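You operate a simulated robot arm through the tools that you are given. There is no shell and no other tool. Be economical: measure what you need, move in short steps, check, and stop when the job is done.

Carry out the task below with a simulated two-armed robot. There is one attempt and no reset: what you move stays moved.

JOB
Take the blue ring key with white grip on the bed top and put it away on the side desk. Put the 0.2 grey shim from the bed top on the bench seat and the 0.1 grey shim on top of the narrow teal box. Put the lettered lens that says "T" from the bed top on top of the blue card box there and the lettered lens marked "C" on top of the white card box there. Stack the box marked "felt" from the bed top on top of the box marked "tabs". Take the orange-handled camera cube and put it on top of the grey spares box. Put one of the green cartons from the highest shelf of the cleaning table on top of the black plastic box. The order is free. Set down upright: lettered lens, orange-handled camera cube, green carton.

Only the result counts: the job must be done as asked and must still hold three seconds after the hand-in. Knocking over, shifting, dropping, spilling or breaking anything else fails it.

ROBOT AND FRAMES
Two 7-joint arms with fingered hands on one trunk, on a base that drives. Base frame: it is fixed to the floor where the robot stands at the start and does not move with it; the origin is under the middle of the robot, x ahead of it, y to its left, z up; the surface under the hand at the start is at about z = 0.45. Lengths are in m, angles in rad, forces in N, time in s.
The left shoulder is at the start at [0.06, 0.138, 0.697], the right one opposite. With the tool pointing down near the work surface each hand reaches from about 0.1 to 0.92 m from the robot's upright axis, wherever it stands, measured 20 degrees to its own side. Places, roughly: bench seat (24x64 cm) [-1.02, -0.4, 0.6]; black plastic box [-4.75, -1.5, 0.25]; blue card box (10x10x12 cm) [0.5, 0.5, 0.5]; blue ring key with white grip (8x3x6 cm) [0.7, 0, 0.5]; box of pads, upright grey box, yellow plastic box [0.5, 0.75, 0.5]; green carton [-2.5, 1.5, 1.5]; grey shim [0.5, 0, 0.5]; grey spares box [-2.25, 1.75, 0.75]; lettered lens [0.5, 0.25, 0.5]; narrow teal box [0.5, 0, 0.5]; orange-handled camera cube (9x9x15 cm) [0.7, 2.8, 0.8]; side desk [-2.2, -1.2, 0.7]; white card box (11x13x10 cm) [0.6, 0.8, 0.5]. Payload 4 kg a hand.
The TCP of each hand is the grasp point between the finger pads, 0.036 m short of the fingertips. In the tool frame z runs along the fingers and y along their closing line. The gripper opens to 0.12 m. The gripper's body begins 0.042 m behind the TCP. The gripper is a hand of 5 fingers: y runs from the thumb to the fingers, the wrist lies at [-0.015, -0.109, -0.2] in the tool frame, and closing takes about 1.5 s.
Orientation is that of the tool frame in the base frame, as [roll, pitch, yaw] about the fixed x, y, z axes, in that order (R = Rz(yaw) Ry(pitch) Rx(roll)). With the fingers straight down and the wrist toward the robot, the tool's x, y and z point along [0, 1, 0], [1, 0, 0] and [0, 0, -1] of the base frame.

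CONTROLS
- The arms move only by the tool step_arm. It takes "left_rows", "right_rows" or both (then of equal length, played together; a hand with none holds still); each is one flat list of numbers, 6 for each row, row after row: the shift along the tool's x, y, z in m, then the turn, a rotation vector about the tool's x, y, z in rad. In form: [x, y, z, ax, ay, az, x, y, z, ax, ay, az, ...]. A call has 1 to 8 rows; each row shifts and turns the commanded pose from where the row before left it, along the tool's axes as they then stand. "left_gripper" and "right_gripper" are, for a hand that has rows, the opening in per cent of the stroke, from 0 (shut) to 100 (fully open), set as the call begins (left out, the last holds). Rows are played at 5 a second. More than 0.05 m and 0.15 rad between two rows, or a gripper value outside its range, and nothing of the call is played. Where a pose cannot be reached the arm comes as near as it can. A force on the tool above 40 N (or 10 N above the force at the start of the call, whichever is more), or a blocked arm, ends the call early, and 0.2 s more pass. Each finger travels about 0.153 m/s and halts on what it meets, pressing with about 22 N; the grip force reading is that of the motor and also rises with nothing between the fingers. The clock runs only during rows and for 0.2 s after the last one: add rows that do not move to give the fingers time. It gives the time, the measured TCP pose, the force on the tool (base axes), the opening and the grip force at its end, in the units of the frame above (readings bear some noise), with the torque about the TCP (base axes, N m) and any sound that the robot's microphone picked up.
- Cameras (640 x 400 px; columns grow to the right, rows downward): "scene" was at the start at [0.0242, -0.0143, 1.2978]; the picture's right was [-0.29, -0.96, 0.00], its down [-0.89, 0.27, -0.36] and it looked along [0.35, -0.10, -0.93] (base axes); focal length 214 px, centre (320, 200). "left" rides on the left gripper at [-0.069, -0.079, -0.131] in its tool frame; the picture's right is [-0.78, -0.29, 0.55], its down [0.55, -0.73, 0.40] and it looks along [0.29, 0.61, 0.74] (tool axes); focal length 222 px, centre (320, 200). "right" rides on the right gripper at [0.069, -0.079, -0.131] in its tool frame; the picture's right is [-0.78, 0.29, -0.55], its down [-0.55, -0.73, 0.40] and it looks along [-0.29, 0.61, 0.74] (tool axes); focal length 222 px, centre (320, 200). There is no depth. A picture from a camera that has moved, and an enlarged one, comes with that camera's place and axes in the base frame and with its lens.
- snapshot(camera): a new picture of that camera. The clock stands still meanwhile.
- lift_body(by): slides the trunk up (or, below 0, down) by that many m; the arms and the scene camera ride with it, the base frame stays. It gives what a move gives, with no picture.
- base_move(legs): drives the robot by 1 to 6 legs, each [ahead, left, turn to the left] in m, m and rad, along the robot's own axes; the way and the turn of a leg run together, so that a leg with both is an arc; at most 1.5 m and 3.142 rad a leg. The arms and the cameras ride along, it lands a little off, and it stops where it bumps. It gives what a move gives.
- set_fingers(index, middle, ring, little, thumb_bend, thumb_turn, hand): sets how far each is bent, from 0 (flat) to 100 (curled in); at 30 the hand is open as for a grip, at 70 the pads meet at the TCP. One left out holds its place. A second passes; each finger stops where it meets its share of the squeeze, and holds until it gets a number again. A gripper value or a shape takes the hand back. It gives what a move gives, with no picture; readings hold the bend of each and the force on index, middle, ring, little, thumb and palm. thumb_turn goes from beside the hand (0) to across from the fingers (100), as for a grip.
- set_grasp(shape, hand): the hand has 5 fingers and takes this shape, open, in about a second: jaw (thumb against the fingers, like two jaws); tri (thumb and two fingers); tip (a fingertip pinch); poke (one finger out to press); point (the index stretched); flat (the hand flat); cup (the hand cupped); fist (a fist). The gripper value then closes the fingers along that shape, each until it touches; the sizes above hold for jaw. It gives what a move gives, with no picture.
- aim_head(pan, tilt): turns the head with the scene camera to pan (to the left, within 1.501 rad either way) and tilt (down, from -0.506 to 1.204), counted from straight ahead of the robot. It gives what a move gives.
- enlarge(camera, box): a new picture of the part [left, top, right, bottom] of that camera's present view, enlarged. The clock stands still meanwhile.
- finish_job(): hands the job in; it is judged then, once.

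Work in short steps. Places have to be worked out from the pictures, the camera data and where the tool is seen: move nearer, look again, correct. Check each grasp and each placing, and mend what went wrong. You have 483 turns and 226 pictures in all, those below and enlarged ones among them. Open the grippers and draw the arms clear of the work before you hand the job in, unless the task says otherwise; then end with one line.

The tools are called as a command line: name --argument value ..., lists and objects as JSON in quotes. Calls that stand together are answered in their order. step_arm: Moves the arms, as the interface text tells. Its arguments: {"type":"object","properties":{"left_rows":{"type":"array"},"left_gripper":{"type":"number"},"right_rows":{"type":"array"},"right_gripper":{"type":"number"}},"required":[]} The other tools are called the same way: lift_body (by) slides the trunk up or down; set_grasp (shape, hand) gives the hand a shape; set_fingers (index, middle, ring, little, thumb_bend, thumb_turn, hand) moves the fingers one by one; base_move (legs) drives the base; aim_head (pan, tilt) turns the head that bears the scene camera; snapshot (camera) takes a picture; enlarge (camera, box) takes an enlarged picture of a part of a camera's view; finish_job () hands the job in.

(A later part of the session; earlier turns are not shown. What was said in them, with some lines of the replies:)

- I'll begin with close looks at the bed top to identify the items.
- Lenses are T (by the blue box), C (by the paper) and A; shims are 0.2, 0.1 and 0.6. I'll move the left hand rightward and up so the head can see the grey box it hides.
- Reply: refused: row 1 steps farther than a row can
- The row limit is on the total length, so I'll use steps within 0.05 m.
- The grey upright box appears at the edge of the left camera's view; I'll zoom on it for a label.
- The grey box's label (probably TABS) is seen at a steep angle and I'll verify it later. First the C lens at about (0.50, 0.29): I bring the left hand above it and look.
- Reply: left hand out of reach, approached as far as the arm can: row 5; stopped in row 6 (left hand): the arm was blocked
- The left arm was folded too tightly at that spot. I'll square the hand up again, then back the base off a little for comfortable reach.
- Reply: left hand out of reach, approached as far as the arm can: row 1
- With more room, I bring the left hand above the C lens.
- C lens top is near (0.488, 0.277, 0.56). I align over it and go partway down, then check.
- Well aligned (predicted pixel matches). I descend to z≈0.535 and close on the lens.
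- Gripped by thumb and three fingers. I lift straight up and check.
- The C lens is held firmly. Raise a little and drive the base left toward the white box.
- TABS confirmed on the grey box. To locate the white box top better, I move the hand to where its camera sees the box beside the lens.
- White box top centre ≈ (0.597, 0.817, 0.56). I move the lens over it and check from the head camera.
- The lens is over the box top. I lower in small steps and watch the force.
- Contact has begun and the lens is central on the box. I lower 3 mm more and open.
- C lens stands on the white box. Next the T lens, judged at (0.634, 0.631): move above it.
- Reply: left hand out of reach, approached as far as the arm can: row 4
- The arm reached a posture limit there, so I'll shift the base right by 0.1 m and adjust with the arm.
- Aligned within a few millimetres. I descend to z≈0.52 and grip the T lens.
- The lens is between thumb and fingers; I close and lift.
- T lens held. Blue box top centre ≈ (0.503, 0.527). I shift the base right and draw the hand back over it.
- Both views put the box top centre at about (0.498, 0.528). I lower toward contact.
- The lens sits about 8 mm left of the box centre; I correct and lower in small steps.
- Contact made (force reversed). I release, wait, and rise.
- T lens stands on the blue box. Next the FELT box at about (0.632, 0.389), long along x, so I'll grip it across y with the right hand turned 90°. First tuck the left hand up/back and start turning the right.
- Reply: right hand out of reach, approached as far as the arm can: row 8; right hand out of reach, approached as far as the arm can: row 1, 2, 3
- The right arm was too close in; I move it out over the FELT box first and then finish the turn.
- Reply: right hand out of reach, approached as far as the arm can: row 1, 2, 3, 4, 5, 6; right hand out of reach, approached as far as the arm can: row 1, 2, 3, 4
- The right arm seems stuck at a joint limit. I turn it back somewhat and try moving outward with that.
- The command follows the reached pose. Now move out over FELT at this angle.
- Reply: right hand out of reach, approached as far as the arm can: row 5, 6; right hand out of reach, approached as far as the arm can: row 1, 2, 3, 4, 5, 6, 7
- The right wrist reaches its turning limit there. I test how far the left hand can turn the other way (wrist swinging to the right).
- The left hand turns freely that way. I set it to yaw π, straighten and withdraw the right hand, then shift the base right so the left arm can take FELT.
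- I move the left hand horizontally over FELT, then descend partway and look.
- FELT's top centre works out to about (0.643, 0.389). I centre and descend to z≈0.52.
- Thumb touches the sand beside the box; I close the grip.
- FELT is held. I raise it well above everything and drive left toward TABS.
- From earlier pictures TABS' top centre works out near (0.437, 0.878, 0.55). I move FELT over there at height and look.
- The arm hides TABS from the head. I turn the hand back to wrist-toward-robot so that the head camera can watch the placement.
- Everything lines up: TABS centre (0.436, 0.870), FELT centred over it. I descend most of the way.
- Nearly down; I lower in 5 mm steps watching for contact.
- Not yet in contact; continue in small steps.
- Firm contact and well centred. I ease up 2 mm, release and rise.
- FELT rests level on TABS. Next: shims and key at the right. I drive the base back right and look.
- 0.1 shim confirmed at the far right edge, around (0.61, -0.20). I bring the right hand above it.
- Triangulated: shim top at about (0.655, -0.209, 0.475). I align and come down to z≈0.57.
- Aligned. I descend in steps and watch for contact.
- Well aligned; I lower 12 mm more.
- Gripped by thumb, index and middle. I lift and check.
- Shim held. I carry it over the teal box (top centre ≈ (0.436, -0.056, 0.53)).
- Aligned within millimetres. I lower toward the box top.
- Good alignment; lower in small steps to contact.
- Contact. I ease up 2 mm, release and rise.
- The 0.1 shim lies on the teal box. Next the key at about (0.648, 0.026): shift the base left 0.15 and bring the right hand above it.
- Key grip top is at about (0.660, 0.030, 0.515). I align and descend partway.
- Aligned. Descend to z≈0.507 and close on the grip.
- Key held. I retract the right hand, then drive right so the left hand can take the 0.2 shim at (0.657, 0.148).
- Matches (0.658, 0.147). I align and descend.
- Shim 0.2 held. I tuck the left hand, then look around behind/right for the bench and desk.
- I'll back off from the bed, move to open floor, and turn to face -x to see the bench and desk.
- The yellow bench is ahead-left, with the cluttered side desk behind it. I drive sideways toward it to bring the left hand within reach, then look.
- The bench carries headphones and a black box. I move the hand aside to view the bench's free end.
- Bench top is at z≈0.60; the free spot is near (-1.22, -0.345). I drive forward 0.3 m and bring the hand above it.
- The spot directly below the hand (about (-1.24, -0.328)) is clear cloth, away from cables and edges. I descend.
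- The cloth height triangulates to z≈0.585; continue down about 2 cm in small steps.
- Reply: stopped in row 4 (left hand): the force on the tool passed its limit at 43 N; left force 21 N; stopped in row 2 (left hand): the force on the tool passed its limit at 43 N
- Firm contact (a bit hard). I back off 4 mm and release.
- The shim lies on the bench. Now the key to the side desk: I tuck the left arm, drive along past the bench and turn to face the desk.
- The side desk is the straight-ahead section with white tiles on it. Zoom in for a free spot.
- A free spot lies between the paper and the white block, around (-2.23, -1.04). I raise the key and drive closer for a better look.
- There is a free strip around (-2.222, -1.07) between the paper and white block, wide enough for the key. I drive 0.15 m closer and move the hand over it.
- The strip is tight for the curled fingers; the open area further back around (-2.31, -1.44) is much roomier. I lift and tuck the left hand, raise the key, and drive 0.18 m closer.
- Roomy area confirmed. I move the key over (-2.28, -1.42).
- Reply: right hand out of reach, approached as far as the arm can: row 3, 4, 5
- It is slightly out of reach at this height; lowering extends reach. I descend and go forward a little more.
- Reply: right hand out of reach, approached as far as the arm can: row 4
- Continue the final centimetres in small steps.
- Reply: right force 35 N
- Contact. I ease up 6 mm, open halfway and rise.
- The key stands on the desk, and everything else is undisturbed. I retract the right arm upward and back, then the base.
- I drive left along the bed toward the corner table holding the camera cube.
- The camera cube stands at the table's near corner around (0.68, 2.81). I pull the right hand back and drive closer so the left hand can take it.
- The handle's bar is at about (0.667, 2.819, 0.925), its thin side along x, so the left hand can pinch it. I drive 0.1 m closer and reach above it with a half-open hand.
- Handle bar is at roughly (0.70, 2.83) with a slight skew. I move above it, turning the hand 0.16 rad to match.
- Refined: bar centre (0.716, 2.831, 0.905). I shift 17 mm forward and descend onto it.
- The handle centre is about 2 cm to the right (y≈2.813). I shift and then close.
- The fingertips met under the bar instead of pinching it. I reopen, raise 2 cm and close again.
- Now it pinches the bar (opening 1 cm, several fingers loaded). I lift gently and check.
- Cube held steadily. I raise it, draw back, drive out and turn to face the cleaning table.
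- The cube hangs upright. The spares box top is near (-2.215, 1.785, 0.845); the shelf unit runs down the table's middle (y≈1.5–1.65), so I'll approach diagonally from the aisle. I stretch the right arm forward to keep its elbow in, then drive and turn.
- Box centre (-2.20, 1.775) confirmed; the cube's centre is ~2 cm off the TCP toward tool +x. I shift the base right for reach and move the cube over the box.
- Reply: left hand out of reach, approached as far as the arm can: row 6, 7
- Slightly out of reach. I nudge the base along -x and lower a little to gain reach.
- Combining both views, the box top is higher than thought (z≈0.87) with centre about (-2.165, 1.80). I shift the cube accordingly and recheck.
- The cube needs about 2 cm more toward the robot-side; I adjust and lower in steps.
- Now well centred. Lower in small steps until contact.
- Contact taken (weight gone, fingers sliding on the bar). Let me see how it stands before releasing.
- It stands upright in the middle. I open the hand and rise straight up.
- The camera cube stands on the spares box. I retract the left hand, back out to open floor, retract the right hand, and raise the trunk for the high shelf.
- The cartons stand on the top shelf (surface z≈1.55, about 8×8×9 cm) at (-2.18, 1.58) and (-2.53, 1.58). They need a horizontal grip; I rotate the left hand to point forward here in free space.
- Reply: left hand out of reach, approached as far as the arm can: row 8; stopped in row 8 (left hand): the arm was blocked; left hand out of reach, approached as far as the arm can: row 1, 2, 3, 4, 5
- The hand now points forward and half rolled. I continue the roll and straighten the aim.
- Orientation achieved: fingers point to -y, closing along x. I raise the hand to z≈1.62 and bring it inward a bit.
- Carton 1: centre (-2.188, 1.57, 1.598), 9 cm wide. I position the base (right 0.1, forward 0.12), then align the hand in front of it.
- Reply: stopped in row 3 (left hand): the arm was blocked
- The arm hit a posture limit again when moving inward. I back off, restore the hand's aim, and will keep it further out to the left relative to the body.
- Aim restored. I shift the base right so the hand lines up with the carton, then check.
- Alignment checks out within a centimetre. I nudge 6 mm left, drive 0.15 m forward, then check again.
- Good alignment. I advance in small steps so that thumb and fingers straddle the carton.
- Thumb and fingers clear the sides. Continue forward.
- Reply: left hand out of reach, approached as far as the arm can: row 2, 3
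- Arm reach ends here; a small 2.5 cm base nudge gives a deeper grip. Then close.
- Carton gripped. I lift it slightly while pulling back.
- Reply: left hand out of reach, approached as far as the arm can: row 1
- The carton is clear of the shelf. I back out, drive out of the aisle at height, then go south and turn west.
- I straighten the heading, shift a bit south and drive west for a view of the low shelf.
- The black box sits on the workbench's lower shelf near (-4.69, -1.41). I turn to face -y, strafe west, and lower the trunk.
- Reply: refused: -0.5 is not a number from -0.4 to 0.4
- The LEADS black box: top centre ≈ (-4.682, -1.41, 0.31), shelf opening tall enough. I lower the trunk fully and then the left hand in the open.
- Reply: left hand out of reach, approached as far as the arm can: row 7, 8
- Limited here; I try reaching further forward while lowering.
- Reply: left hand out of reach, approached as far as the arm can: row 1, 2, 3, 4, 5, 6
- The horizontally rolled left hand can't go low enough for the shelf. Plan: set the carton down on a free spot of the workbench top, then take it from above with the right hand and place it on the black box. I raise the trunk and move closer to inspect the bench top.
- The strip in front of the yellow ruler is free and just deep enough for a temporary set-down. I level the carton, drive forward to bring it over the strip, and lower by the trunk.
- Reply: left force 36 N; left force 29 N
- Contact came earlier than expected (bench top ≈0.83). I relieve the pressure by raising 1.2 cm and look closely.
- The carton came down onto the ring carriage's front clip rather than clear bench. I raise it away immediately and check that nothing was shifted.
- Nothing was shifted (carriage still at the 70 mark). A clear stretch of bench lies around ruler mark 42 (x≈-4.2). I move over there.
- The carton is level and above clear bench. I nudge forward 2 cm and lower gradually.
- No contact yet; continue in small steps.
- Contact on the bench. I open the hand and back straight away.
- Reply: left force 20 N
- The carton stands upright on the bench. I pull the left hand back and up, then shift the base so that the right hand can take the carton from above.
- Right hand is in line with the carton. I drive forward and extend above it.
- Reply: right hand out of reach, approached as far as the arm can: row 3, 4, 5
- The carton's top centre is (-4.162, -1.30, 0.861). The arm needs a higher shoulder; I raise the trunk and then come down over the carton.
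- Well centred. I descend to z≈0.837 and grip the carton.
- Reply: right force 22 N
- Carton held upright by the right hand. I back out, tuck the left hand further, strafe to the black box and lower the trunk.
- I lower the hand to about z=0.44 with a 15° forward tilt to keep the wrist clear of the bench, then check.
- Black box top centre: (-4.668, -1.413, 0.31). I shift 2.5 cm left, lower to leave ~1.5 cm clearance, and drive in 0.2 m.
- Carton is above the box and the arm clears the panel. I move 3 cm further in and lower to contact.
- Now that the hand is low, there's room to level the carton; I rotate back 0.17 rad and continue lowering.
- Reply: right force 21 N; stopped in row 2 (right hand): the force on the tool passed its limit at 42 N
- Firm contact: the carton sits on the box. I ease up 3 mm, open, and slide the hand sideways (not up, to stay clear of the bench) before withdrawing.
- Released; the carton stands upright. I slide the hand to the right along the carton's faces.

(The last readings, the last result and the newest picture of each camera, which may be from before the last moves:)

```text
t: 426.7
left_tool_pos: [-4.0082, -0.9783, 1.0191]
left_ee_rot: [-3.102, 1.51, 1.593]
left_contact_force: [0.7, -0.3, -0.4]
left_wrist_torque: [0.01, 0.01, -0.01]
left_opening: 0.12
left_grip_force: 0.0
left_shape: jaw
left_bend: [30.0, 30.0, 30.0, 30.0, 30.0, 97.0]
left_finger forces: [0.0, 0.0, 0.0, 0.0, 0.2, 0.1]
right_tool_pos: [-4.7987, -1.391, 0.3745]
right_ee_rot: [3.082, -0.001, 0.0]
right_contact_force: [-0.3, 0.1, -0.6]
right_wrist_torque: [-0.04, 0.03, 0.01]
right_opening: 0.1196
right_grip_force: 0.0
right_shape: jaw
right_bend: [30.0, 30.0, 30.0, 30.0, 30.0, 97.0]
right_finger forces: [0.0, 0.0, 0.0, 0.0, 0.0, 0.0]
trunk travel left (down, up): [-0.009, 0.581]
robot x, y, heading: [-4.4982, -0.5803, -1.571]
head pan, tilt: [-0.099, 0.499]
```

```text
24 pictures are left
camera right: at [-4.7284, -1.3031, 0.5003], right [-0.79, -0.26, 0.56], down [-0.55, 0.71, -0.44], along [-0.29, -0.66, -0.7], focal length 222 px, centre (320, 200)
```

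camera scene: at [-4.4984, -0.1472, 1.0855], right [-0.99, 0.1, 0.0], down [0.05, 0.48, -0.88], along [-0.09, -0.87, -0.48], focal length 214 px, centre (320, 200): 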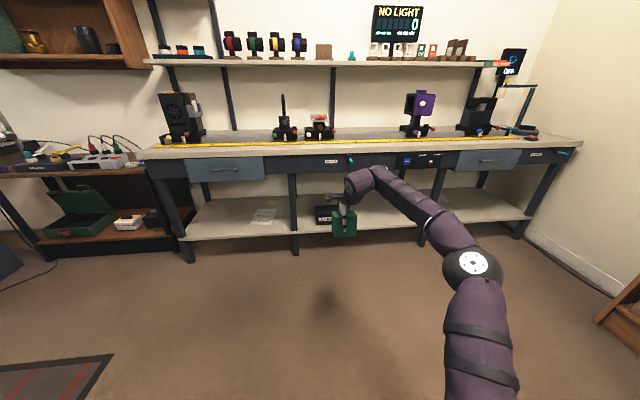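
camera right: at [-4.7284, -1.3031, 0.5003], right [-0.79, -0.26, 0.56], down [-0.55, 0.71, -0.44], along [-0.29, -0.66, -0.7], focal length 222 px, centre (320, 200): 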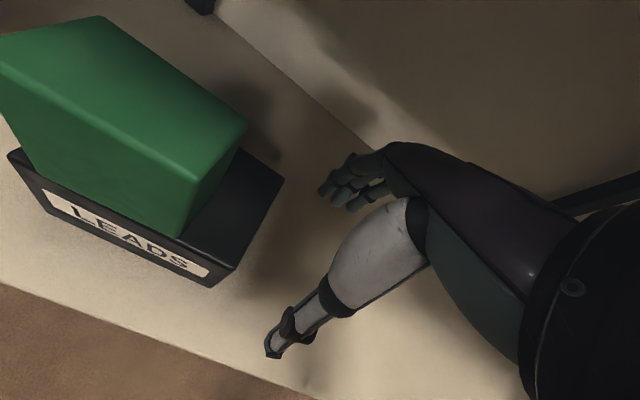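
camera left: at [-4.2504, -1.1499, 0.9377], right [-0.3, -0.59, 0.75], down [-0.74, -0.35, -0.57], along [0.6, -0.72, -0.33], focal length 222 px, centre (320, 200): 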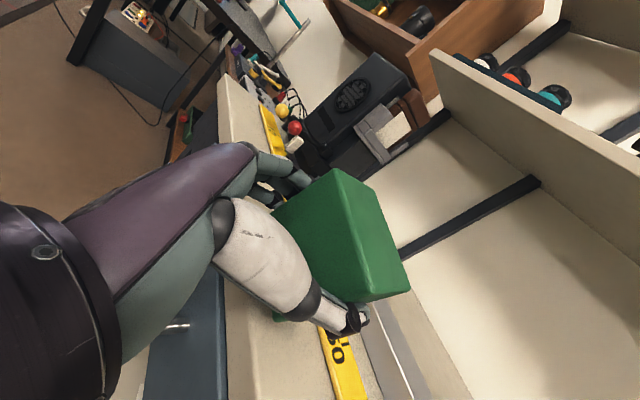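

Hand is clear and the carton stands squarely on the LEADS box. I back the base out.

base_move --legs '[[-0.55, 0, 0]]'

enlarge --camera "scene" --box '[260, 100, 440, 280]'

```text
t: 429.9
left_tool_pos: [-4.0094, -0.4177, 1.0184]
left_ee_rot: [-3.076, 1.512, 1.624]
left_contact_force: [0.1, -0.8, -0.4]
left_wrist_torque: [-0.01, -0.04, 0.01]
left_opening: 0.1197
left_grip_force: 0.0
left_shape: jaw
left_bend: [30.0, 30.0, 30.0, 30.0, 30.0, 97.0]
left_finger forces: [0.0, 0.0, 0.0, 0.1, 0.0, 0.0]
right_tool_pos: [-4.7979, -0.8313, 0.375]
right_ee_rot: [3.079, -0.002, 0.001]
right_contact_force: [0.9, 0.2, -0.2]
right_wrist_torque: [0.01, 0.05, -0.01]
right_opening: 0.1199
right_grip_force: 0.0
right_shape: jaw
right_bend: [30.0, 30.0, 30.0, 30.0, 30.0, 97.0]
right_finger forces: [0.0, 0.0, 0.0, 0.1, 0.0, 0.0]
trunk travel left (down, up): [-0.009, 0.581]
robot x, y, heading: [-4.4961, -0.0213, -1.57]
head pan, tilt: [-0.099, 0.499]
```

```text
2.22 times, centred on (350, 190) of scene
camera zoom: at [-4.5022, -0.0778, 1.0855], right [-1.0, 0.1, 0.0], down [0.05, 0.48, -0.88], along [-0.09, -0.87, -0.48], focal length 477 px, centre (253, 222)
```

zoom: 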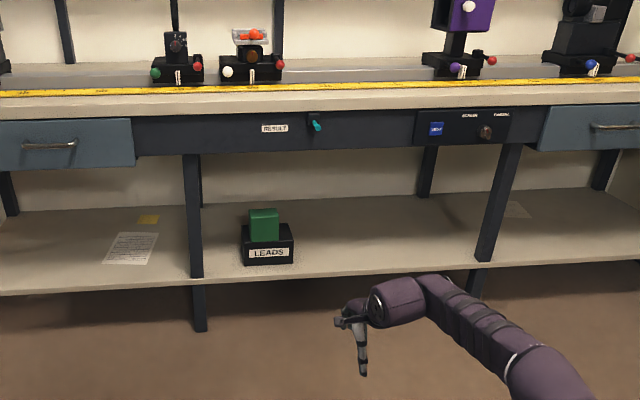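

Everything is in place, both hands are open and clear of all surfaces. I hand the job in.

finish_job

```text
The job is handed in.
```

All eight placements are done and the job is handed in. I didn't re-check the bed-top stacks, the bench or the desk up close after leaving them.
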